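You operate a simulated robot arm through the tools that you are given. There is no shell and no other tool.

You are at the controls of a simulated robot arm. One attempt, no reset.

## Task
Hook the wooden toggle on the white stake's slider and pull the slider down to the green band.
Fine: Loosen the wing nut and raise the slider first; tighten the nut last.
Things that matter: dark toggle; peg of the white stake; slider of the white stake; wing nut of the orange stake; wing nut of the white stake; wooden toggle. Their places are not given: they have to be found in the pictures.

The check looks at the end state, three seconds after you hand in, the way a careful person would. Anything else that was tipped, shoved, dropped, spilled or broken makes it a failure.

## Robot
A 7-joint arm with a two-finger parallel gripper, fixed in place. Base frame: the origin is on the floor under the middle of its stand, x ahead of it, y to its left, z up. Readings come in mm, degrees, newtons and seconds.
It reaches about 1479 mm from its shoulder. Its first joint turns from -166.0 to 166.0 degrees. Payload 4.4 kg.
The tool frame sits at the grasp point between the pads (the TCP): z along the fingers, y along the line on which they close. The tips reach 23 mm beyond it. The gripper opens to 94 mm. The fingers are 38 mm wide and 10 mm thick; the gripper's body (54 by 96 mm) begins 39 mm behind the TCP.
Orientation is that of the tool frame in the base frame, as a unit quaternion [w, x, y, z]. With the fingers straight down and closing along the base's y, the tool's x points along the base's -x, its y along +y and its z along -z.

## Interface
- The arm moves only by the tool drive_tool. Its argument "targets" is a list of rows, each a list of 3 entries, a list of its own where there are three numbers: the shift along the tool's x, y, z in units of 500 mm (1.0 is 500 mm), then the turn, a rotation vector about the tool's x, y, z in units of 90 degrees (1.0 is 90 degrees), then the gripper command, from -1 (shut) to 1 (fully open), values between in proportion. In form: [[[dx, dy, dz], [ax, ay, az], grip], ...]. A call has 1 to 20 rows; each row is the pose to reach, as a shift and turn from the pose commanded when the call began, along the tool's axes at that moment. A call with a number of a shift or a turn outside -1 to 1 is refused whole. Rows are played at 5 a second. More than 50 mm and 8.6 degrees between two rows, or a gripper value outside its range, and nothing of the call is played. Where a pose cannot be reached the arm comes as near as it can. A force on the tool above 90 N (or 10 N above the force at the start of the call, whichever is more), or a blocked arm, ends the call early, and 0.2 s more pass. The fingers move at their own pace (about 72 mm/s each) and stop on an object; they squeeze with about 41 N. The grip force told is the motor's: it shows also when the fingers shut on nothing. Time passes only in rows, and 0.2 s behind the last, so rows that repeat a pose let the fingers close. The reply holds the time, the measured pose of the TCP, the force on the tool along the base axes, the opening and the grip force, in the units named above and with some noise, with the torque about the TCP (base axes, N m) and any sound that the robot's microphone picked up.
- Cameras (640 x 400 px; columns grow to the right, rows downward): "scene" is fixed at [48.8, 500.1, 1414]; the picture's right is [-0.55, -0.83, 0.00], its down [-0.30, 0.20, -0.93] and it looks along [0.78, -0.51, -0.37] (base axes); focal length 332 px, centre (320, 200). "wrist" rides on the gripper at [86, 16, -75] in the tool frame; the picture's right is [-0.18, 0.98, 0.00], its down [-0.58, -0.11, -0.81] and it looks along [-0.79, -0.15, 0.59] (tool axes); focal length 243 px, centre (320, 200).
- grab_frame(camera): a new picture of that camera. No time passes.
- measure_at(camera, pixels): for up to 12 pixels [column, row] of the newest picture of that camera ("zoom" is the newest enlarged one), the place [x, y, z] in the base frame of the surface seen there, good to about 3 mm. No time passes.
- close_up(camera, box): a new picture of the part [left, top, right, bottom] of that camera's present view, enlarged. No time passes.
- hand_in(): hands the job in; it is judged then, once.

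Unless the task says otherwise, let go and move clear before handing in.

The tools are called after "Request:" by a JSON object that holds its "op" and its "data". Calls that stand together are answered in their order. drive_tool: Moves the arm, as the interface text tells. Its arguments: {"type":"object","properties":{"targets":{"type":"array"}},"required":["targets"]} The other tools are called the same way: grab_frame (camera) takes a picture; measure_at (camera, pixels) gives the place of the surface under pixels of a picture; close_up (camera, box) takes an enlarged picture of a part of a camera's view; hand_in () hands the job in.

At the start:

```text
t: 0.0
ee_pos: [673.1, 119.6, 1342.9]
orientation: [0.0, -0.001, 1.0, 0.0]
ft_force: [-0.1, 0.2, 0.6]
torque: [-0.01, 0.01, -0.01]
opening: 94.3
grip_force: 0.0
```

scene: 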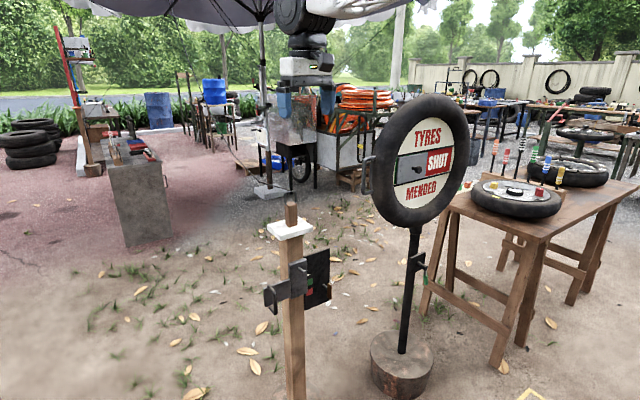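
wrist: 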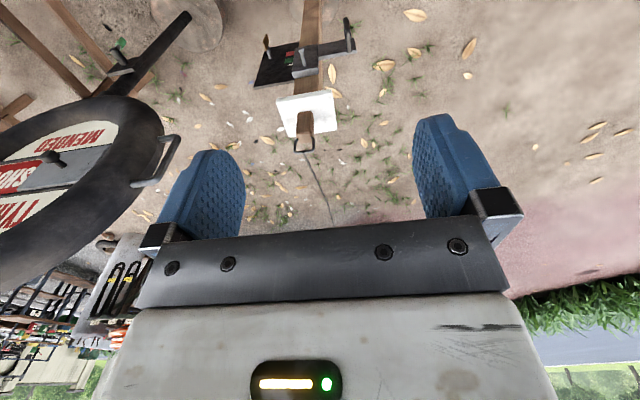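

The scene picture shows a post around (290,260) with a white board, a gray bracket and a black plate, plus a tyre sign on a stand around (415,170). I'll enlarge several parts to find the stakes, toggles, sliders and wing nuts.

Request:
{"op": "close_up", "data": {"camera": "scene", "box": [230, 180, 390, 340]}}

Request:
{"op": "close_up", "data": {"camera": "scene", "box": [420, 90, 640, 230]}}

Request:
{"op": "close_up", "data": {"camera": "scene", "box": [40, 0, 200, 180]}}

Request:
{"op": "close_up", "data": {"camera": "wrist", "box": [220, 0, 380, 160]}}

```text
2.50 times, centred on (310, 260) of scene
```

zoom: 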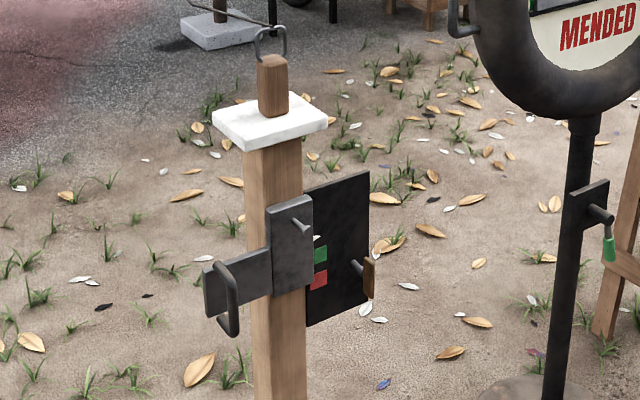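

```text
2.86 times, centred on (530, 160) of scene
```

zoom: 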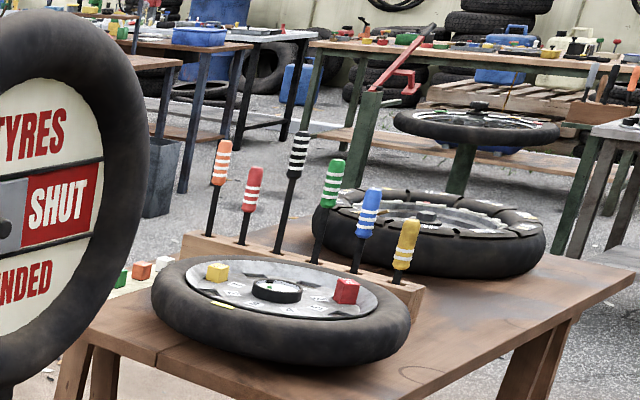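

```text
2.22 times, centred on (120, 90) of scene
```

zoom: 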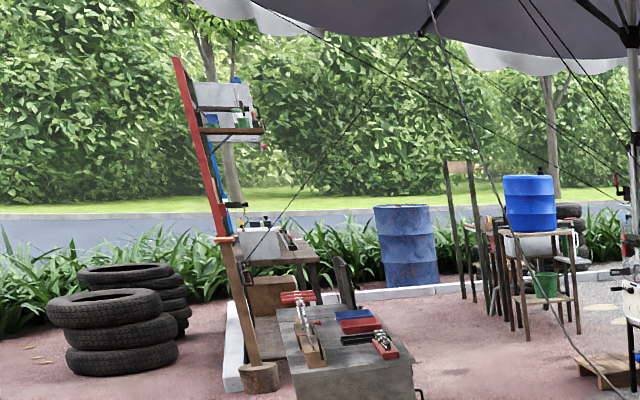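

```text
2.50 times, centred on (300, 80) of wrist
```

zoom: 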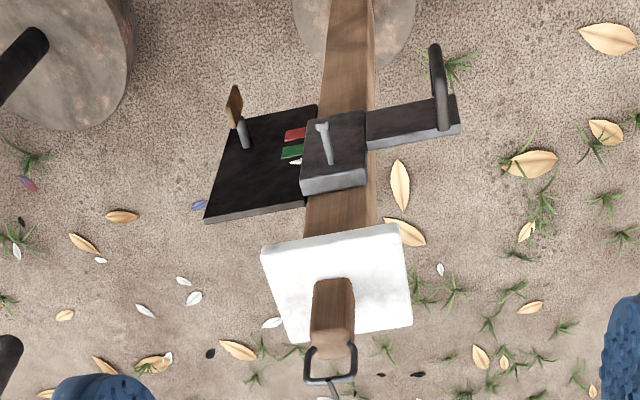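

The post at (290,260) has a white cap with a wooden piece and ring on top (290,212), and a slider with a plate showing green and red bands. The far-left post near (85,110) may be the orange stake. I'll enlarge these further.

Request:
{"op": "close_up", "data": {"camera": "scene", "box": [255, 185, 345, 241]}}

Request:
{"op": "close_up", "data": {"camera": "scene", "box": [255, 240, 345, 316]}}

Request:
{"op": "close_up", "data": {"camera": "scene", "box": [50, 20, 130, 120]}}

Request:
{"op": "close_up", "data": {"camera": "scene", "box": [60, 100, 180, 200]}}

Request:
{"op": "close_up", "data": {"camera": "scene", "box": [340, 80, 480, 300]}}

```text
7.11 times, centred on (300, 213) of scene
```

zoom: 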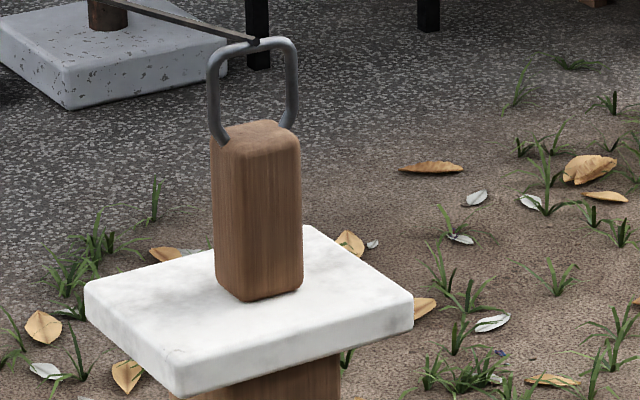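

```text
5.26 times, centred on (300, 278) of scene
```

zoom: 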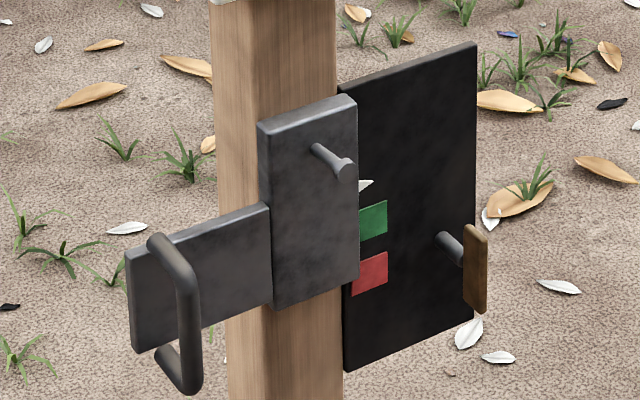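

```text
4.00 times, centred on (90, 70) of scene
```

zoom: 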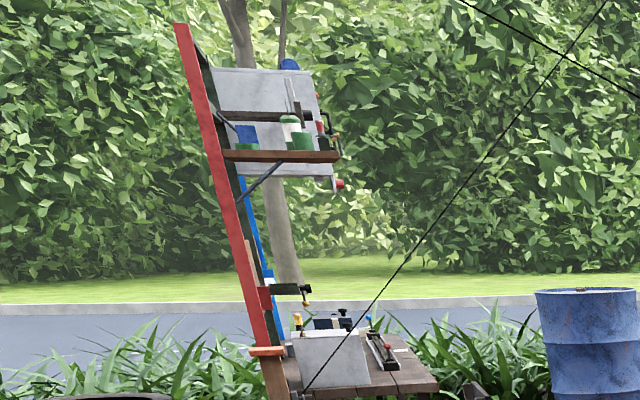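

```text
4.00 times, centred on (120, 150) of scene
```

zoom: 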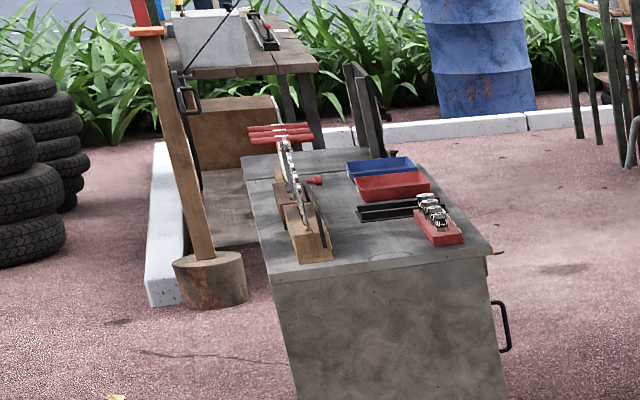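

```text
1.82 times, centred on (410, 190) of scene
```

zoom: 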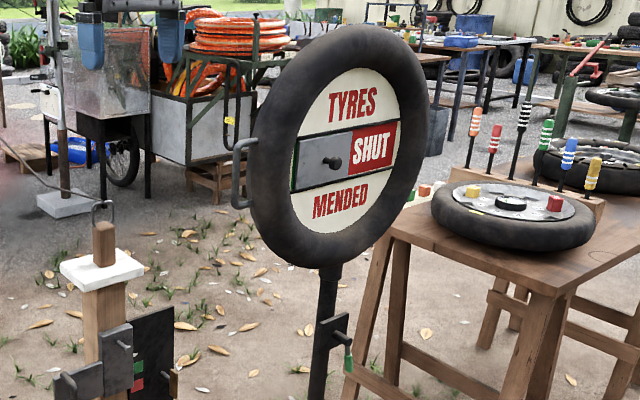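

The wooden toggle with a wire loop stands on the white cap; the slider with its peg (zoom 335,160), handle (zoom 180,310), bands and wing nut (475,270) are on the post. Next I measure these places.

Request:
{"op": "close_up", "data": {"camera": "scene", "box": [255, 240, 345, 316]}}

Request:
{"op": "measure_at", "data": {"camera": "zoom", "pixels": [[345, 168], [320, 150], [290, 200], [475, 270], [445, 245], [372, 220], [370, 275], [365, 186], [190, 300], [160, 245], [170, 365], [235, 250]]}}

Request:
{"op": "measure_at", "data": {"camera": "scene", "pixels": [[291, 212], [291, 204], [285, 198], [292, 191], [297, 198], [280, 192], [268, 226], [310, 229], [280, 239], [298, 330], [290, 235], [420, 264]]}}

```text
5.26 times, centred on (300, 278) of scene
```

zoom: 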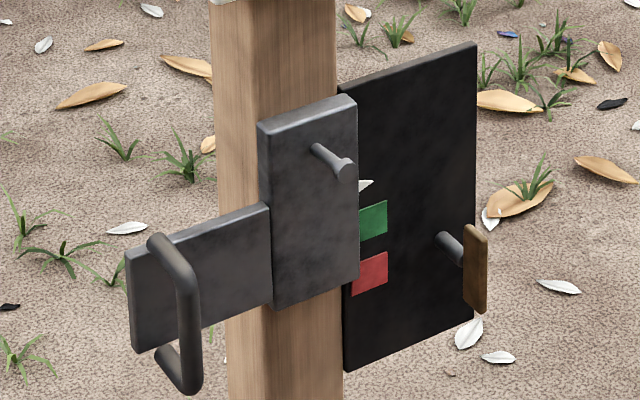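

```text
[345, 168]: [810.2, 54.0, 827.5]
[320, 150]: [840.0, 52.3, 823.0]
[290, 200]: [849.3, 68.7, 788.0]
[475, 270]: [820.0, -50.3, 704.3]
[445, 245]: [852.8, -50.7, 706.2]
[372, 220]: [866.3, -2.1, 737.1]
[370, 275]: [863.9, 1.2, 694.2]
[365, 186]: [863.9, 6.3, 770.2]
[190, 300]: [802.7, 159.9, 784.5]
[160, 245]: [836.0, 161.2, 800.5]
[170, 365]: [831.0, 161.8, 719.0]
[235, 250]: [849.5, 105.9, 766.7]
```

```text
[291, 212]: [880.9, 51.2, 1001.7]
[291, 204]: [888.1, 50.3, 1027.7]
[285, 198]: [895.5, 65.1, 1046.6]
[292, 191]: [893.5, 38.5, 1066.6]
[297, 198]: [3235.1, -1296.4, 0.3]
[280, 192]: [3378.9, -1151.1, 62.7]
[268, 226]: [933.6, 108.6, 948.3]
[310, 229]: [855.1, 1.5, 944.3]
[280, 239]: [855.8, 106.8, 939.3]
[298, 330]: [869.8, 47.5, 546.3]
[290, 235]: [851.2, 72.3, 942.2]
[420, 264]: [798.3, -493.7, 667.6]
```

The stake's front faces the robot (slider face x≈849, peg toward −x at z≈825, wing nut shaft at y≈−50, z≈705). I'll look at the wrist view and at the orange stake to compare the wing nut states.

Request:
{"op": "close_up", "data": {"camera": "scene", "box": [75, 90, 125, 150]}}

Request:
{"op": "measure_at", "data": {"camera": "zoom", "pixels": [[320, 200], [200, 100], [250, 300]]}}

Request:
{"op": "close_up", "data": {"camera": "wrist", "box": [240, 10, 370, 90]}}

Request:
{"op": "close_up", "data": {"camera": "scene", "box": [395, 240, 455, 300]}}

Request:
{"op": "close_up", "data": {"camera": "scene", "box": [140, 0, 380, 220]}}

```text
6.67 times, centred on (100, 120) of scene
```

zoom: 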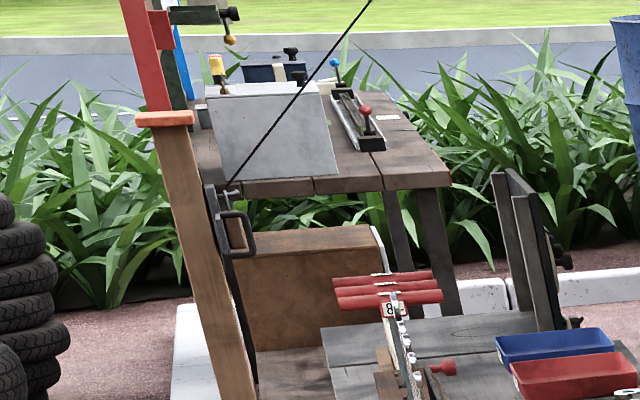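

```text
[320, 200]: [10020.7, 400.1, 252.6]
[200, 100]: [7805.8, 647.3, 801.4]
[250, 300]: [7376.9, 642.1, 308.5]
```

```text
4.92 times, centred on (305, 50) of wrist
```

zoom: 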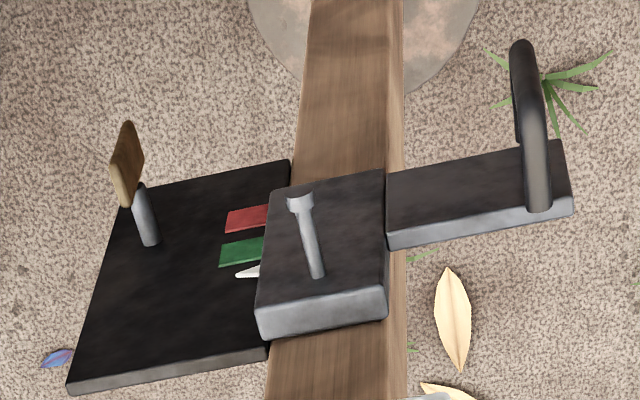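

```text
6.67 times, centred on (425, 270) of scene
```

zoom: 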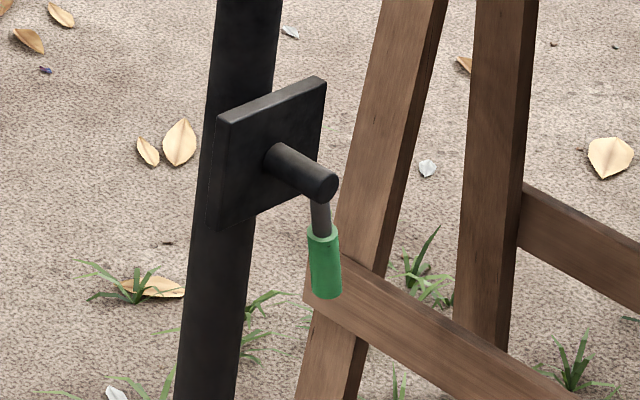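

```text
1.82 times, centred on (260, 110) of scene
```

zoom: 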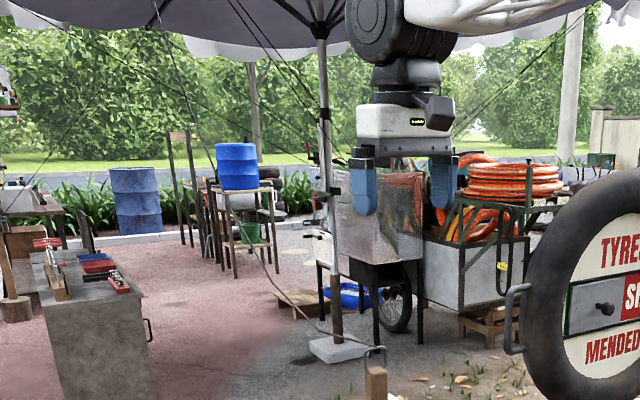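

The orange stake (dark toggle) is about 7.8 m away, so it is only a distractor; everything needed is on the near white-capped stake. I'll tilt the fingers forward (+x) while moving back and down to a safe place in front of the stake, then look again.

Request:
{"op": "drive_tool", "data": {"targets": [[[0.02, 0, 0.03], [0, -0.0909, 0], 1], [[0.04, 0, 0.06], [0, -0.1818, 0], 1], [[0.06, 0, 0.09], [0, -0.2727, 0], 1], [[0.08, 0, 0.12], [0, -0.3636, 0], 1], [[0.1, 0, 0.15], [0, -0.4545, 0], 1], [[0.12, 0, 0.18], [0, -0.5454, 0], 1], [[0.14, 0, 0.21], [0, -0.6363, 0], 1], [[0.16, 0, 0.24], [0, -0.7272, 0], 1], [[0.18, 0, 0.27], [0, -0.8181, 0], 1], [[0.2, 0, 0.3], [0, -0.909, 0], 1], [[0.22, 0, 0.33], [0, -1, 0], 1], [[0.22, 0, 0.33], [0, -1, 0], 1]]}}

Request:
{"op": "grab_frame", "data": {"camera": "wrist"}}

Request:
{"op": "grab_frame", "data": {"camera": "scene"}}

```text
t: 2.8
ee_pos: [589.4, 129.2, 1101.6]
orientation: [0.66, -0.015, 0.751, -0.015]
ft_force: [-0.3, -0.1, 0.8]
torque: [-0.01, 0.05, -0.01]
opening: 94.1
grip_force: 0.0
stopped in row 12: the arm was blocked; the commanded pose is now the measured one
```

```text
taken
```

wrist: 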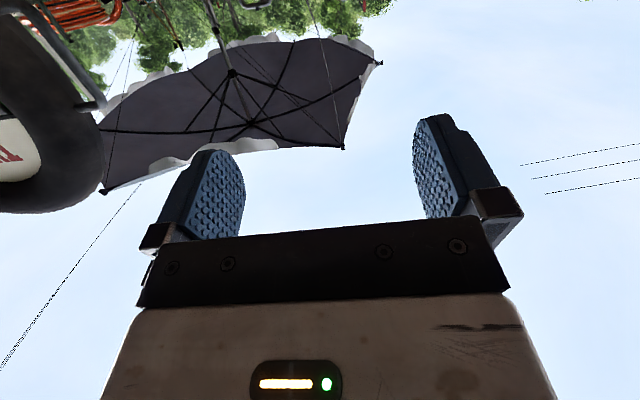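

```text
taken
```

scene: 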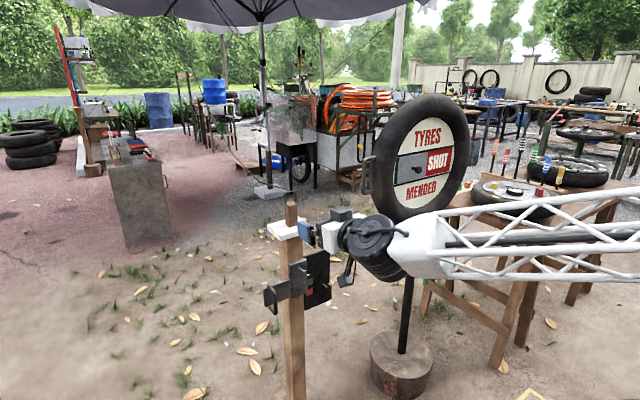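

The wrist stopped at (589,129,1102), about 7° short of horizontal; it seems folded too close to the base. I'll reach a little farther out and lower, and finish the tilt there.

Request:
{"op": "drive_tool", "data": {"targets": [[[0.03, 0, 0.03], [0, 0, 0], 1], [[0.06, 0, 0.06], [0, -0.02, 0], 1], [[0.09, 0, 0.09], [0, -0.04, 0], 1], [[0.12, 0, 0.12], [0, -0.06, 0], 1], [[0.15, 0, 0.14], [0, -0.082, 0], 1], [[0.15, 0, 0.14], [0, -0.082, 0], 1]]}}

Request:
{"op": "grab_frame", "data": {"camera": "scene"}}

```text
t: 4.2
ee_pos: [651.4, 125.1, 1017.8]
orientation: [0.709, -0.017, 0.705, -0.013]
ft_force: [-0.1, 0.9, 0.4]
torque: [0.0, -0.02, -0.04]
opening: 94.1
grip_force: 0.1
```

```text
taken
```

scene: 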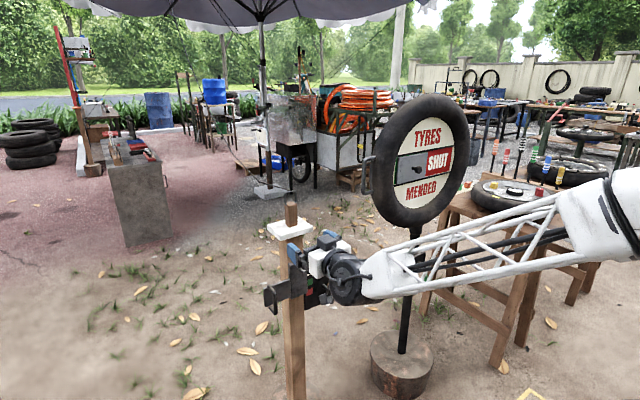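

The tool is now horizontal at (651,125,1018). I'll roll the gripper about its own axis so that the wrist camera sits above and looks down at the stake, first by 90 degrees.

Request:
{"op": "drive_tool", "data": {"targets": [[[0, 0, -0.02], [0, 0, 0.0909], 1], [[0, 0, -0.02], [0, 0, 0.1818], 1], [[0, 0, -0.02], [0, 0, 0.2727], 1], [[0, 0, -0.02], [0, 0, 0.3636], 1], [[0, 0, -0.02], [0, 0, 0.4545], 1], [[0, 0, -0.02], [0, 0, 0.5454], 1], [[0, 0, -0.02], [0, 0, 0.6363], 1], [[0, 0, -0.02], [0, 0, 0.7272], 1], [[0, 0, -0.02], [0, 0, 0.8181], 1], [[0, 0, -0.02], [0, 0, 0.909], 1], [[0, 0, -0.02], [0, 0, 1], 1], [[0, 0, -0.02], [0, 0, 1], 1]]}}

```text
t: 6.8
ee_pos: [587.0, 91.7, 1184.9]
orientation: [0.464, 0.518, 0.571, 0.436]
ft_force: [-1.6, 0.2, 0.0]
torque: [0.01, -0.01, 0.01]
opening: 94.1
grip_force: 0.1
out of reach, approached as far as the arm can: row 3, 4, 5, 6, 7, 8, 9, 10, 11, 12
```

The roll worked but the arm drifted up to (587,92,1185) because it was near a limit. I'll move farther out and lower (about x 720, z 1000) to see whether the pose is comfortable there.

Request:
{"op": "drive_tool", "data": {"targets": [[[-0.007, -0.053, 0.055], [0, 0, 0], 1], [[-0.014, -0.106, 0.11], [0, 0, 0], 1], [[-0.021, -0.159, 0.165], [0, 0, 0], 1], [[-0.028, -0.212, 0.22], [0, 0, 0], 1], [[-0.035, -0.265, 0.275], [0, 0, 0], 1], [[-0.042, -0.317, 0.329], [0, 0, 0], 1], [[-0.042, -0.317, 0.329], [0, 0, 0], 1]]}}

Request:
{"op": "grab_frame", "data": {"camera": "scene"}}

Request:
{"op": "grab_frame", "data": {"camera": "wrist"}}

```text
t: 8.4
ee_pos: [584.7, 64.1, 1141.9]
orientation: [0.448, 0.527, 0.586, 0.423]
ft_force: [0.2, -0.3, 0.7]
torque: [0.01, -0.01, -0.02]
opening: 94.0
grip_force: 0.0
out of reach, approached as far as the arm can: row 1, 2, 3, 4, 5, 6, 7
```

```text
taken
```

scene: 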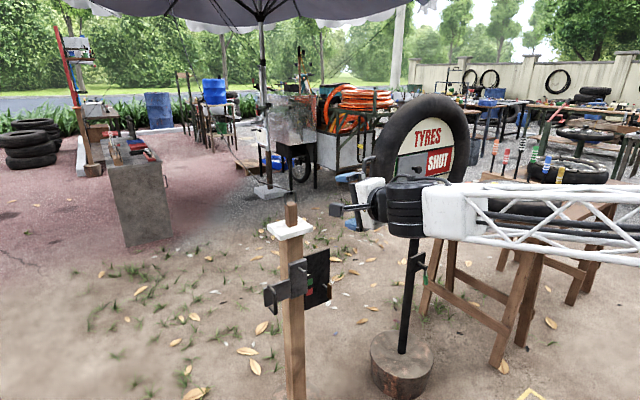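

```text
taken
```

wrist: 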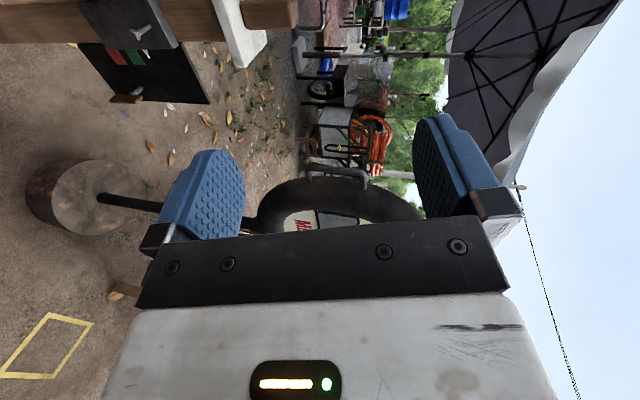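

The +roll direction is limited: the arm can't extend in that pose. I'll roll back by 90 degrees and then try the opposite direction.

Request:
{"op": "drive_tool", "data": {"targets": [[[0, 0, 0.01], [0, 0, -0.0909], 1], [[0, 0, 0.02], [0, 0, -0.1818], 1], [[0, -0.01, 0.03], [0, 0, -0.2727], 1], [[0, -0.03, 0.05], [0, 0, -0.3636], 1], [[0, -0.05, 0.07], [0, 0, -0.4545], 1], [[0, -0.07, 0.09], [0, 0, -0.5454], 1], [[0, -0.09, 0.11], [0, 0, -0.6363], 1], [[0, -0.11, 0.13], [0, 0, -0.7272], 1], [[0, -0.13, 0.15], [0, 0, -0.8181], 1], [[0, -0.15, 0.16], [0, 0, -0.909], 1], [[0, -0.17, 0.17], [0, 0, -1], 1], [[0, -0.17, 0.17], [0, 0, -1], 1]]}}

```text
t: 11.0
ee_pos: [640.5, 66.9, 1034.6]
orientation: [0.616, -0.041, 0.786, -0.02]
ft_force: [0.4, 0.1, 0.1]
torque: [0.03, -0.01, 0.02]
opening: 94.1
grip_force: 0.1
```

Back at roll 0 at (640,67,1035). Now I try the negative roll direction.

Request:
{"op": "drive_tool", "data": {"targets": [[[0, 0, 0], [0, 0, -0.0909], 1], [[0, 0, 0], [0, 0, -0.1818], 1], [[0, 0, 0], [0, 0, -0.2727], 1], [[0, 0, 0], [0, 0, -0.3636], 1], [[0, 0, 0], [0, 0, -0.4545], 1], [[0, 0, 0], [0, 0, -0.5454], 1], [[0, 0, 0], [0, 0, -0.6363], 1], [[0, 0, 0], [0, 0, -0.7272], 1], [[0, 0, 0], [0, 0, -0.8181], 1], [[0, 0, 0], [0, 0, -0.909], 1], [[0, 0, 0], [0, 0, -1], 1], [[0, 0, 0], [0, 0, -1], 1]]}}

Request:
{"op": "grab_frame", "data": {"camera": "scene"}}

```text
t: 13.6
ee_pos: [639.2, 67.2, 1033.8]
orientation: [-0.422, 0.586, -0.527, 0.449]
ft_force: [-0.8, 0.1, -0.2]
torque: [0.03, 0.03, -0.02]
opening: 93.9
grip_force: 0.1
```

```text
taken
```

scene: 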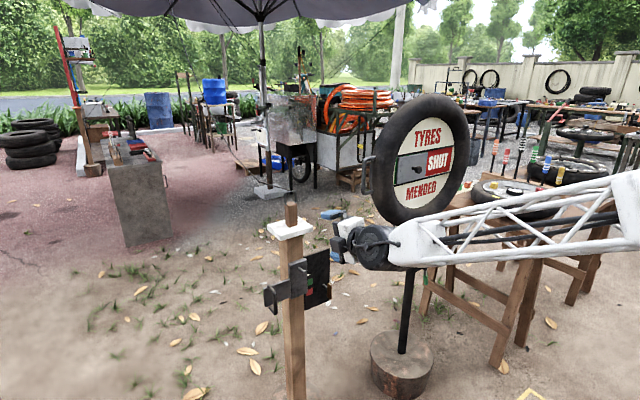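

Negative roll works cleanly (position held). I'll roll another 90 degrees so the camera ends up on top.

Request:
{"op": "drive_tool", "data": {"targets": [[[0, 0, 0], [0, 0, -0.0909], 1], [[0, 0, 0], [0, 0, -0.1818], 1], [[0, 0, 0], [0, 0, -0.2727], 1], [[0, 0, 0], [0, 0, -0.3636], 1], [[0, 0, 0], [0, 0, -0.4545], 1], [[0, 0, 0], [0, 0, -0.5454], 1], [[0, 0, 0], [0, 0, -0.6363], 1], [[0, 0, 0], [0, 0, -0.7272], 1], [[0, 0, 0], [0, 0, -0.8181], 1], [[0, 0, 0], [0, 0, -0.909], 1], [[0, 0, 0], [0, 0, -1], 1], [[0, 0, 0], [0, 0, -1], 1]]}}

Request:
{"op": "grab_frame", "data": {"camera": "wrist"}}

```text
t: 16.2
ee_pos: [639.0, 65.8, 1034.4]
orientation: [0.02, 0.786, 0.041, 0.616]
ft_force: [-0.1, -0.1, 0.0]
torque: [-0.02, 0.03, 0.0]
opening: 94.0
grip_force: 0.1
```

```text
taken
```

wrist: 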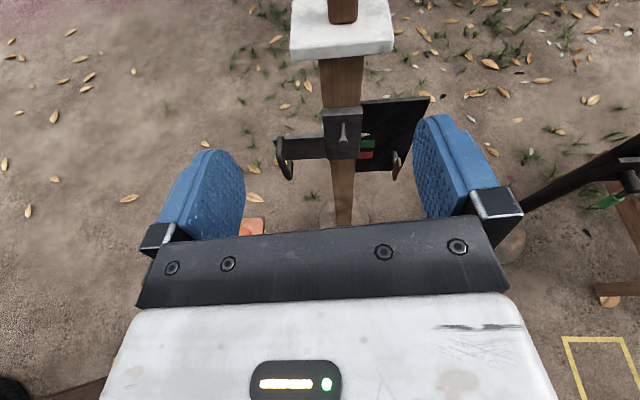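

Now the camera is on top: the stake is seen at (340,150) with the cap, slider, peg and wing nut (398,165). I'll level the fingers exactly along +x and lower to about z 900 to look more closely.

Request:
{"op": "drive_tool", "data": {"targets": [[[-0.05, 0, 0.013], [-0.004, 0.03, 0.011], 1], [[-0.1, -0.004, 0.026], [-0.008, 0.06, 0.022], 1], [[-0.15, -0.006, 0.04], [-0.012, 0.09, 0.033], 1], [[-0.2, -0.008, 0.052], [-0.016, 0.12, 0.044], 1], [[-0.26, -0.01, 0.064], [-0.019, 0.153, 0.055], 1], [[-0.26, -0.01, 0.064], [-0.019, 0.153, 0.055], 1]]}}

Request:
{"op": "grab_frame", "data": {"camera": "wrist"}}

Request:
{"op": "close_up", "data": {"camera": "wrist", "box": [250, 20, 450, 160]}}

```text
t: 17.6
ee_pos: [635.2, 83.2, 905.7]
orientation: [0.005, 0.709, -0.006, 0.705]
ft_force: [0.0, 0.0, 0.7]
torque: [0.0, 0.02, -0.01]
opening: 94.1
grip_force: 0.0
out of reach, approached as far as the arm can: row 3, 4, 5, 6
```

```text
taken
```

wrist: 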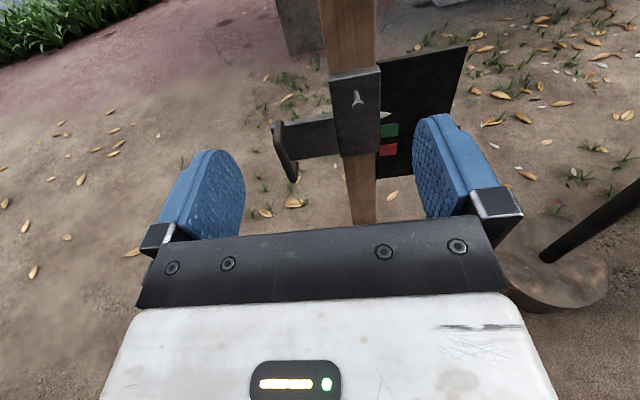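

```text
2.86 times, centred on (350, 90) of wrist
```

zoom: 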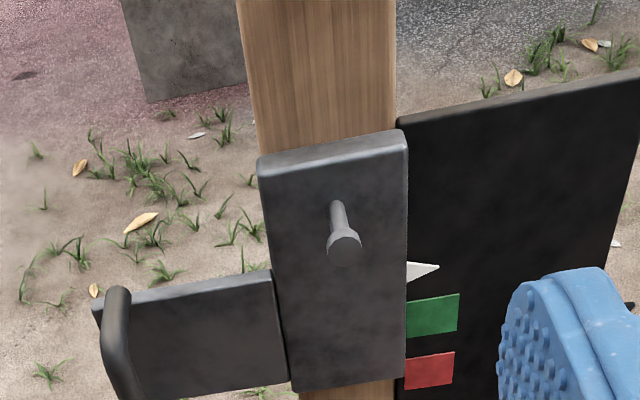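

Clear view: white pointer at zoom (422,271) just above the green band (432,315), red band below it, and the peg with a head at (343,245). I'll measure these points from here.

Request:
{"op": "measure_at", "data": {"camera": "zoom", "pixels": [[343, 248], [336, 205], [425, 270], [432, 300], [432, 330], [430, 357], [430, 384], [265, 170], [400, 140], [400, 370], [330, 145], [120, 300]]}}

Request:
{"op": "measure_at", "data": {"camera": "wrist", "pixels": [[290, 170], [283, 130], [285, 155], [300, 120], [465, 48], [383, 75], [340, 72], [375, 68], [345, 205], [370, 165]]}}

```text
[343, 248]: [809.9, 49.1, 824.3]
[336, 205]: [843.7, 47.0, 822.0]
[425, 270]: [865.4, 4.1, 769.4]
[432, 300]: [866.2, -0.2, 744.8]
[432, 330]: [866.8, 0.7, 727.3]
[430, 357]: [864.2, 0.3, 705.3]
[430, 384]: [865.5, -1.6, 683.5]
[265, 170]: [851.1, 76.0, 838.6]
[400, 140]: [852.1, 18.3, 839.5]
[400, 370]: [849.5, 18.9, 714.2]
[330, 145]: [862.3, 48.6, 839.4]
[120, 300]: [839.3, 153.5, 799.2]
```

```text
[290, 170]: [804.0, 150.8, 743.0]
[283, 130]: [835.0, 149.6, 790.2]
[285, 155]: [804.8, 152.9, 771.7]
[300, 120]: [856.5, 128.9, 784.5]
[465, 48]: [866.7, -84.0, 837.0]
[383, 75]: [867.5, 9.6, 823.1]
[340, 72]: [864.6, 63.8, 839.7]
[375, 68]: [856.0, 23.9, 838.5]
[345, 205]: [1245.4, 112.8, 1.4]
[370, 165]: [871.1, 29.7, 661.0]
```

Peg: y≈48, z≈823, from x 850 to 808; pointer at z≈769; green band z≈727–746. Now I'll move in front of the wing nut (x 720, y −50, z 730) to look at it closely.

Request:
{"op": "drive_tool", "data": {"targets": [[[-0.062, 0.044, 0.028], [0.002, 0, 0], 1], [[-0.124, 0.088, 0.057], [0.004, 0.001, 0], 1], [[-0.186, 0.132, 0.085], [0.006, 0.002, 0], 1], [[-0.248, 0.177, 0.113], [0.008, 0.003, 0], 1], [[-0.31, 0.222, 0.142], [0.01, 0.0036, -0.001], 1], [[-0.352, 0.266, 0.17], [0.01, 0.0036, -0.001], 1], [[-0.352, 0.266, 0.17], [0.01, 0.0036, -0.001], 1]]}}

Request:
{"op": "grab_frame", "data": {"camera": "wrist"}}

Request:
{"op": "close_up", "data": {"camera": "scene", "box": [250, 200, 410, 320]}}

```text
t: 19.2
ee_pos: [718.3, 61.5, 738.4]
orientation: [0.037, 0.71, -0.037, 0.702]
ft_force: [-0.4, -0.5, -0.5]
torque: [0.01, 0.01, -0.01]
opening: 93.9
grip_force: 0.0
out of reach, approached as far as the arm can: row 1, 2, 3, 4, 5, 6, 7
```

```text
taken
```

wrist: 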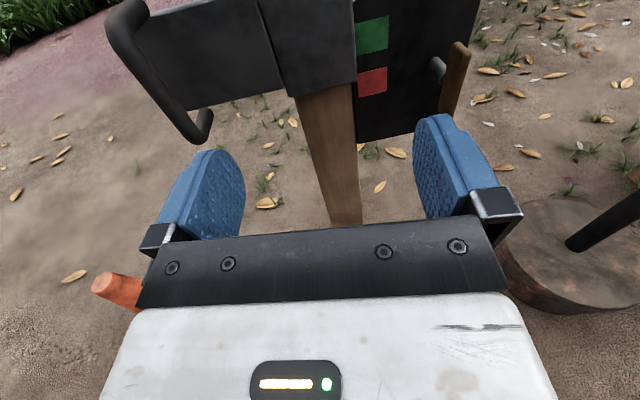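

```text
3.33 times, centred on (330, 260) of scene
```

zoom: 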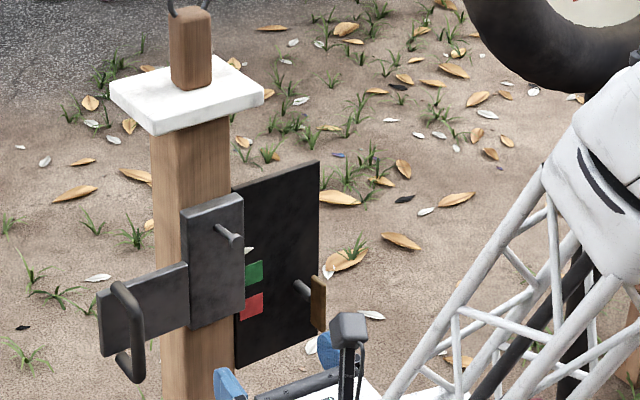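

The arm could not move to y=−50 here (it stayed at y≈61), probably a wrist joint at its limit in this arm posture. I'll look at the whole arm in the scene picture and measure it to understand its posture.

Request:
{"op": "grab_frame", "data": {"camera": "scene"}}

Request:
{"op": "measure_at", "data": {"camera": "scene", "pixels": [[420, 260], [400, 300], [440, 220], [480, 230], [500, 200], [540, 220], [600, 200], [350, 300], [380, 330], [560, 260], [520, 300], [600, 300]]}}

```text
taken
```

scene: 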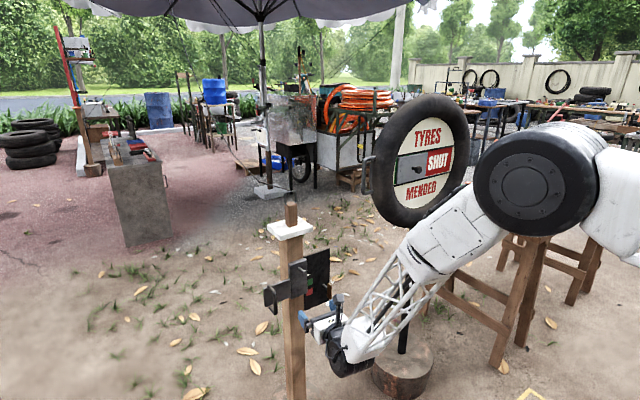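

```text
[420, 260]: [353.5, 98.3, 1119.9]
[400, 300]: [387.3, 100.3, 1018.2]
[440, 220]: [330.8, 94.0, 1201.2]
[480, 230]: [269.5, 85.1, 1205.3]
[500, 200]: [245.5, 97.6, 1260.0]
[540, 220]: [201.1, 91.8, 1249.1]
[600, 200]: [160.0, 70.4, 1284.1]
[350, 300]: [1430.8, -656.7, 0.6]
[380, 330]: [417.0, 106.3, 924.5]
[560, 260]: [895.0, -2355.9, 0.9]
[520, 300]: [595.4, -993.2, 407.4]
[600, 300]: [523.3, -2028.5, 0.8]
```

The upper arm and forearm are visible: elbow near (245, ~60, 1250), forearm going steeply down to the wrist around pixel (350,350). I'll measure the wrist and gripper parts too.

Request:
{"op": "close_up", "data": {"camera": "scene", "box": [290, 270, 450, 390]}}

Request:
{"op": "measure_at", "data": {"camera": "scene", "pixels": [[345, 360], [340, 340], [335, 355], [355, 370], [365, 350], [330, 325], [320, 322], [305, 328], [335, 300], [360, 345], [530, 185], [625, 200]]}}

```text
3.33 times, centred on (370, 330) of scene
```

zoom: 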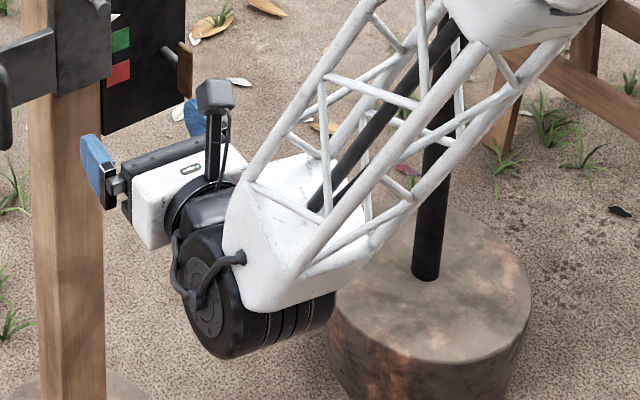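

```text
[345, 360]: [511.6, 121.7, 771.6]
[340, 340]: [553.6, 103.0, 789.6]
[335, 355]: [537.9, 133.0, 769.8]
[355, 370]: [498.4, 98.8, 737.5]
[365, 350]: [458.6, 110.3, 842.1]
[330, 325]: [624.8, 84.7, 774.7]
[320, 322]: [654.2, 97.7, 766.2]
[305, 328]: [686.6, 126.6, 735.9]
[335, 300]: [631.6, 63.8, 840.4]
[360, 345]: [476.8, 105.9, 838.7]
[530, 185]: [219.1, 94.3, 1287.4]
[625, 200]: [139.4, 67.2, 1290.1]
```

The arm posture suggests joint 7 is near its negative limit in this roll. I'll roll back +90° to mid-range and shift toward y≈−50 to test the reach.

Request:
{"op": "drive_tool", "data": {"targets": [[[0, 0, 0], [0, 0, 0.0909], 1], [[0, 0, 0], [0, 0, 0.1818], 1], [[0, 0, 0], [0, 0, 0.2727], 1], [[0, 0, 0], [0, 0, 0.3636], 1], [[0, 0, 0], [0, 0, 0.4545], 1], [[0, 0, 0], [0, 0, 0.5454], 1], [[0, 0, 0], [0, 0, 0.6363], 1], [[0, 0, 0], [0, 0, 0.7272], 1], [[0, 0, 0], [0, 0, 0.8181], 1], [[0, 0, 0], [0, 0, 0.909], 1], [[0, 0, 0], [0, 0, 1], 1], [[0, 0.04, 0], [0, 0, 1], 1], [[0, 0.08, 0], [0, 0, 1], 1], [[0, 0.12, 0], [0, 0, 1], 1], [[0, 0.16, 0], [0, 0, 1], 1], [[0, 0.2, 0], [0, 0, 1], 1], [[0, 0.222, 0.02], [0, 0, 1], 1], [[0, 0.222, 0.02], [0, 0, 1], 1]]}}

```text
t: 23.0
ee_pos: [719.0, 10.9, 745.2]
orientation: [0.451, -0.46, 0.545, -0.536]
ft_force: [-0.3, 0.0, 0.6]
torque: [0.01, 0.0, -0.03]
opening: 93.9
grip_force: 0.1
out of reach, approached as far as the arm can: row 12, 13, 14, 15, 16, 17, 18
```

Rolling was fine, but the sideways shift with a level tool stays limited; the wrist bends too far at this low height. A tool pitched about 40° downward should free the wrist, so I'll go to that posture at roll 0 (camera looking forward) and rise a little.

Request:
{"op": "drive_tool", "data": {"targets": [[[0.006, -0.017, -0.004], [-0.0346, 0.0212, 0.0765], 1], [[0.012, -0.033, -0.009], [-0.0693, 0.0424, 0.153], 1], [[0.017, -0.05, -0.013], [-0.1039, 0.0636, 0.2294], 1], [[0.023, -0.066, -0.017], [-0.1385, 0.0848, 0.3059], 1], [[0.029, -0.083, -0.022], [-0.1732, 0.106, 0.3824], 1], [[0.035, -0.1, -0.026], [-0.2078, 0.1273, 0.4589], 1], [[0.041, -0.116, -0.03], [-0.2424, 0.1485, 0.5354], 1], [[0.047, -0.133, -0.035], [-0.2771, 0.1697, 0.6119], 1], [[0.053, -0.149, -0.039], [-0.3117, 0.1909, 0.6884], 1], [[0.058, -0.166, -0.043], [-0.3463, 0.2121, 0.7648], 1], [[0.064, -0.182, -0.048], [-0.381, 0.2333, 0.8413], 1], [[0.07, -0.199, -0.052], [-0.4156, 0.2545, 0.9178], 1], [[0.07, -0.199, -0.052], [-0.4156, 0.2545, 0.9178], 1]]}}

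Request:
{"op": "grab_frame", "data": {"camera": "wrist"}}

Request:
{"op": "grab_frame", "data": {"camera": "scene"}}

```text
t: 25.8
ee_pos: [690.1, -11.4, 841.4]
orientation: [0.415, 0.006, 0.91, -0.01]
ft_force: [-0.1, -0.3, 0.0]
torque: [-0.01, 0.0, 0.02]
opening: 94.2
grip_force: 0.0
out of reach, approached as far as the arm can: row 12, 13
```

```text
taken
```

wrist: 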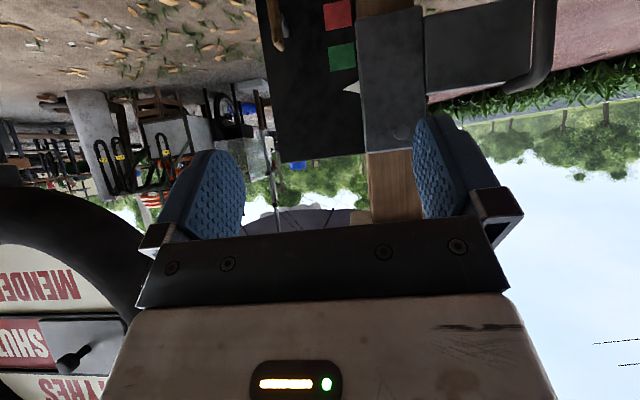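

```text
taken
```

scene: 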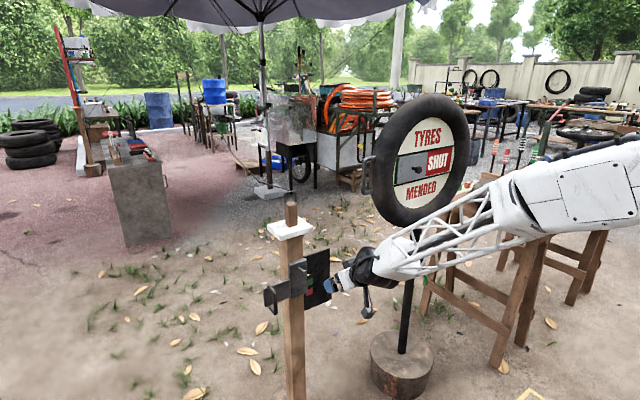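

With the tool pitched 41° the arm opened up nicely and the wrist camera sees the front of the stake (upside down): wing nut at (278,25), red band (338,15), green band (341,57). I'll move to about (720,−50,760) for a closer look at the wing nut.

Request:
{"op": "drive_tool", "data": {"targets": [[[0.02, -0.02, 0.04], [-0.004, -0.003, 0], 1], [[0.04, -0.04, 0.08], [-0.008, -0.006, 0], 1], [[0.06, -0.06, 0.12], [-0.012, -0.009, 0], 1], [[0.083, -0.075, 0.153], [-0.015, -0.011, 0], 1], [[0.083, -0.075, 0.153], [-0.015, -0.011, 0], 1]]}}

Request:
{"op": "grab_frame", "data": {"camera": "wrist"}}

```text
t: 27.0
ee_pos: [704.4, -4.6, 747.1]
orientation: [0.371, 0.018, 0.928, -0.024]
ft_force: [0.0, -0.2, -0.2]
torque: [-0.04, 0.01, 0.02]
opening: 93.8
grip_force: 0.1
out of reach, approached as far as the arm can: row 1, 2, 3, 4, 5
```

```text
taken
```

wrist: 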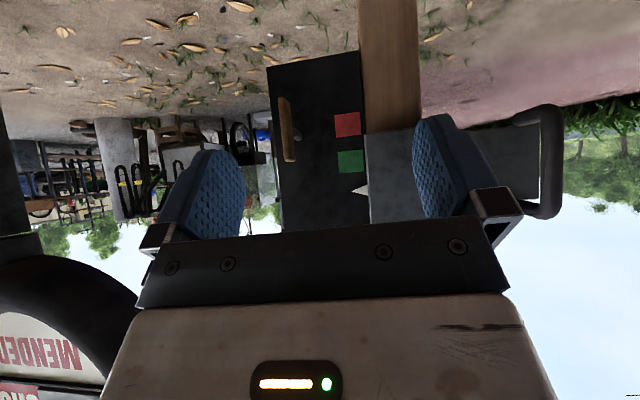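

The sideways motion is again limited (y≈−5). I need the arm geometry; I'll take the scene picture and measure along the forearm and elbow.

Request:
{"op": "grab_frame", "data": {"camera": "scene"}}

Request:
{"op": "measure_at", "data": {"camera": "scene", "pixels": [[380, 270], [400, 265], [500, 215], [530, 205], [560, 200], [590, 190], [620, 180], [635, 175], [600, 220], [350, 285], [340, 300], [520, 230]]}}

```text
taken
```

scene: 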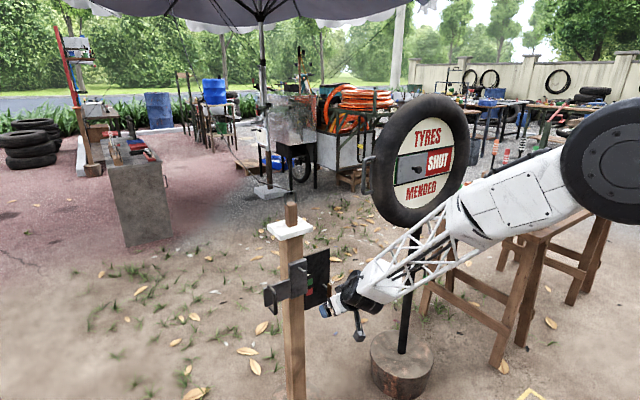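

```text
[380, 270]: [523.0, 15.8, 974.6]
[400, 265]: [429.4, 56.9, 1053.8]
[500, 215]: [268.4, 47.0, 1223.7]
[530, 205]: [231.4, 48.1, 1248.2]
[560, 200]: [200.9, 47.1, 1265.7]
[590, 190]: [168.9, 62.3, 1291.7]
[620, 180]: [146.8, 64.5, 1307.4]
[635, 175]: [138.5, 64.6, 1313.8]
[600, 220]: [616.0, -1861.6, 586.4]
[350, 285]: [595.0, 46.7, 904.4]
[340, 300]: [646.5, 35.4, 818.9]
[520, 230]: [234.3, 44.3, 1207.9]
```

The forearm (pitch ≈42°) is almost in line with the tool, so the wrist is near singular; that explains the stuck sideways motion. I'll raise up and pitch the tool steeper (65° down), where the wrist is well bent, and go to y=−50.

Request:
{"op": "drive_tool", "data": {"targets": [[[-0.033, 0, -0.025], [-0.004, 0.04, -0.002], 1], [[-0.067, 0, -0.05], [-0.01, 0.08, -0.005], 1], [[-0.1, -0.02, -0.075], [-0.02, 0.12, -0.01], 1], [[-0.133, -0.045, -0.1], [-0.03, 0.16, -0.013], 1], [[-0.167, -0.07, -0.122], [-0.035, 0.2065, -0.016], 1], [[-0.167, -0.095, -0.122], [-0.035, 0.2065, -0.016], 1], [[-0.167, -0.095, -0.122], [-0.035, 0.2065, -0.016], 1]]}}

Request:
{"op": "grab_frame", "data": {"camera": "wrist"}}

```text
t: 28.6
ee_pos: [727.4, -105.0, 860.1]
orientation: [0.278, -0.029, 0.96, 0.029]
ft_force: [-0.4, -0.4, 0.6]
torque: [0.03, -0.02, -0.01]
opening: 94.1
grip_force: 0.0
out of reach, approached as far as the arm can: row 1
```

```text
taken
```

wrist: 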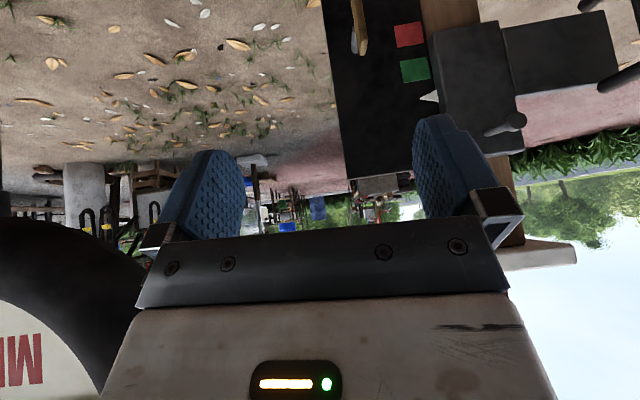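

The arm now moves to negative y (−105, still settling perhaps). I'll hold briefly to read the settled pose.

Request:
{"op": "drive_tool", "data": {"targets": [[[0, 0, 0], [0, 0, 0], 1], [[0, 0, 0], [0, 0, 0], 1], [[0, 0, 0], [0, 0, 0], 1]]}}

Request:
{"op": "grab_frame", "data": {"camera": "scene"}}

```text
t: 29.4
ee_pos: [727.8, -104.3, 860.6]
orientation: [0.278, -0.029, 0.96, 0.028]
ft_force: [-0.2, 0.0, 0.4]
torque: [-0.02, 0.02, 0.01]
opening: 93.9
grip_force: 0.0
```

```text
taken
```

scene: 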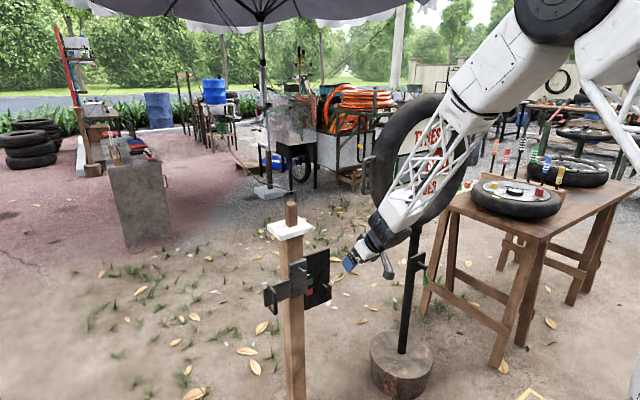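

The pose is steady at (728,−104,861) with pitch ≈58°. I'll zoom on the wing nut and slider in the wrist view and measure it.

Request:
{"op": "close_up", "data": {"camera": "wrist", "box": [310, 0, 490, 110]}}

Request:
{"op": "measure_at", "data": {"camera": "wrist", "pixels": [[362, 10], [362, 30], [355, 40], [360, 50], [350, 15], [409, 34], [414, 70], [428, 97], [512, 120], [355, 5]]}}

```text
3.56 times, centred on (400, 55) of wrist
```

zoom: 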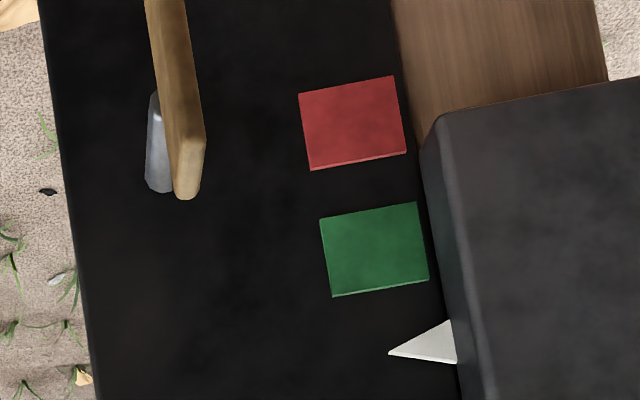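

```text
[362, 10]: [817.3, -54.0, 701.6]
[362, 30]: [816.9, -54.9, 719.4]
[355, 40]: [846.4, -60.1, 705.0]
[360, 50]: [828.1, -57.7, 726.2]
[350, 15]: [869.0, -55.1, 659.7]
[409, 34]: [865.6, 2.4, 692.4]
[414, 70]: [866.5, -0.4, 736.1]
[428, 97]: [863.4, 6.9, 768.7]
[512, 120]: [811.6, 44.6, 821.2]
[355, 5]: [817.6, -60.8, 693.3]
```

Wing nut: front x≈817, faces y≈−50…−62, top z≈729, centre about z 705; pointer above green band. Plan: with shut fingers, push the wing's top toward +y (counter-clockwise seen from the front) to loosen it. First I shut the gripper, straighten the orientation (pitch 60°) and hover near (760,−80,800).

Request:
{"op": "drive_tool", "data": {"targets": [[[0.002, 0.008, 0.03], [0.009, 0.005, 0.005], -1], [[0.004, 0.016, 0.06], [0.018, 0.01, 0.011], -1], [[0.005, 0.024, 0.09], [0.027, 0.015, 0.016], -1], [[0.006, 0.032, 0.115], [0.036, 0.02, 0.021], -1], [[0.008, 0.039, 0.139], [0.044, 0.0256, 0.0265], -1], [[0.008, 0.039, 0.139], [0.044, 0.0256, 0.0265], -1], [[0.008, 0.039, 0.139], [0.044, 0.0256, 0.0265], -1]]}}

Request:
{"op": "grab_frame", "data": {"camera": "wrist"}}

```text
t: 31.0
ee_pos: [762.0, -79.2, 801.7]
orientation: [0.26, 0.001, 0.966, 0.0]
ft_force: [-0.4, -0.3, -0.4]
torque: [-0.01, -0.03, -0.03]
opening: 0.0
grip_force: 41.1
```

```text
taken
```

wrist: 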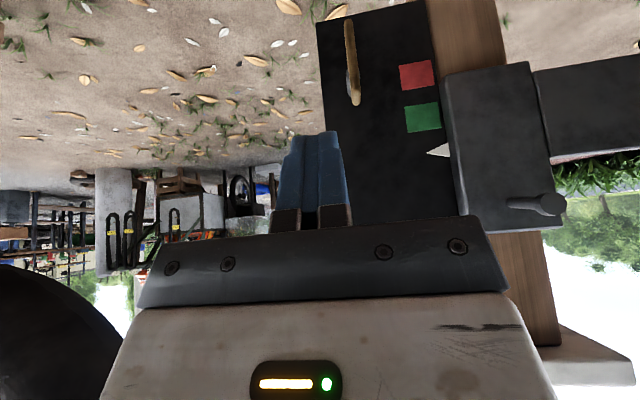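

The pose is exact now: (762,−79,802), pitch 60°. I check the finger tip and wing positions by measuring them.

Request:
{"op": "close_up", "data": {"camera": "wrist", "box": [260, 0, 460, 220]}}

Request:
{"op": "measure_at", "data": {"camera": "zoom", "pixels": [[100, 260], [195, 255], [210, 300], [255, 100], [260, 180], [247, 60], [265, 100], [262, 130]]}}

```text
1.82 times, centred on (360, 110) of wrist
```

zoom: 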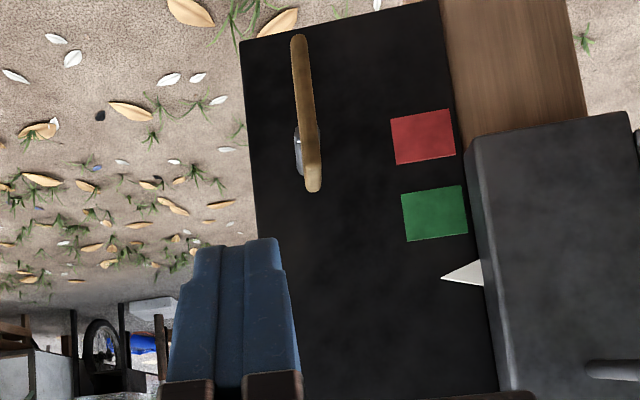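

```text
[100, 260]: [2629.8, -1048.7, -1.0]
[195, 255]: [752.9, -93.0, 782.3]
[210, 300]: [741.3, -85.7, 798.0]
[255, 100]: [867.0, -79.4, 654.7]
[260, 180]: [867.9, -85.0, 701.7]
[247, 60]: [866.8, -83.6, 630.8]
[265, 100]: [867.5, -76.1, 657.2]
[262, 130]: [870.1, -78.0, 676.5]
```

I mis-picked some pixels; the wing spans (298,35)–(313,190) in this zoom. I'll measure it again along with the finger's end corner.

Request:
{"op": "measure_at", "data": {"camera": "zoom", "pixels": [[301, 50], [304, 90], [309, 130], [312, 165], [314, 186], [318, 150], [298, 140], [262, 243], [280, 260], [215, 250], [250, 300], [290, 340]]}}

```text
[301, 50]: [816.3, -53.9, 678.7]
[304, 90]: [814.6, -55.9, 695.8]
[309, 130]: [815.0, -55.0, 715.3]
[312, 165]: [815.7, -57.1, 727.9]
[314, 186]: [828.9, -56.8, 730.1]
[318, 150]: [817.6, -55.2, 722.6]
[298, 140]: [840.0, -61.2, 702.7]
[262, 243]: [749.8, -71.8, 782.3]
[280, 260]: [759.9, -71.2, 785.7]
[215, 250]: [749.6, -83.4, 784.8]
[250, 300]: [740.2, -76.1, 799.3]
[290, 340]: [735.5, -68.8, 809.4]
```

The wing is centred at y≈−55, z≈704, about 8 mm thick, top at z≈731. I'll lower the shut fingers just right of the wing's top (TCP ≈ (816,−79,742)).

Request:
{"op": "drive_tool", "data": {"targets": [[[-0.007, 0, 0.032], [0, 0, 0], -1], [[-0.014, 0, 0.064], [0, 0, 0], -1], [[-0.02, 0, 0.095], [0, 0, 0], -1], [[-0.027, 0, 0.127], [0, 0, 0], -1], [[-0.0336, 0, 0.158], [0, 0, 0], -1], [[-0.0336, 0, 0.158], [0, 0, 0], -1]]}}

Request:
{"op": "grab_frame", "data": {"camera": "wrist"}}

Request:
{"op": "close_up", "data": {"camera": "scene", "box": [270, 230, 370, 320]}}

```text
t: 32.4
ee_pos: [815.3, -79.2, 741.2]
orientation: [0.259, 0.001, 0.966, 0.0]
ft_force: [-0.1, 0.0, -0.5]
torque: [0.01, -0.01, 0.02]
opening: 0.0
grip_force: 41.1
```

```text
taken
```

wrist: 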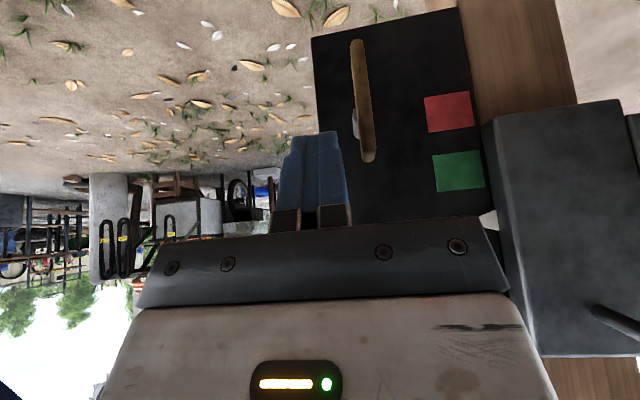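

```text
4.44 times, centred on (320, 275) of scene
```

zoom: 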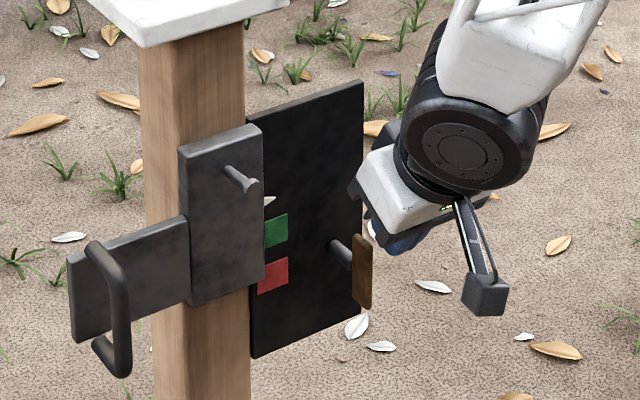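

The fingers are to the right of the wing (wing at (362,100), fingers at (315,175)) with no contact. Now I push the wing top toward +y, slowly, about 45° of turn.

Request:
{"op": "drive_tool", "data": {"targets": [[[0, 0.012, 0], [0, 0, 0], -1], [[0, 0.022, 0], [0, 0, 0], -1], [[0, 0.027, 0], [0, 0, 0], -1], [[0, 0.032, 0], [0, 0, 0], -1], [[0, 0.037, 0], [0, 0, 0], -1], [[0, 0.042, 0.001], [0, 0, 0], -1], [[0.001, 0.046, 0.002], [0, 0, 0], -1], [[0.002, 0.05, 0.004], [0, 0, 0], -1], [[0.002, 0.05, 0.004], [0, 0, 0], -1]]}}

Request:
{"op": "grab_frame", "data": {"camera": "wrist"}}

```text
t: 34.4
ee_pos: [815.9, -55.6, 740.5]
orientation: [0.26, 0.001, 0.966, 0.0]
ft_force: [0.4, 0.3, 0.4]
torque: [0.09, 0.0, -0.02]
opening: 0.2
grip_force: 41.4
```

```text
taken
```

wrist: 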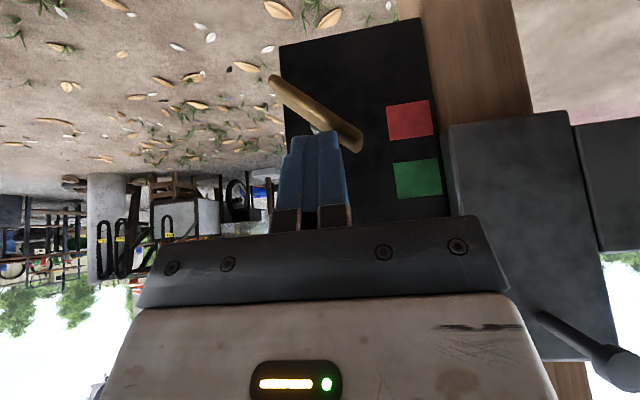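

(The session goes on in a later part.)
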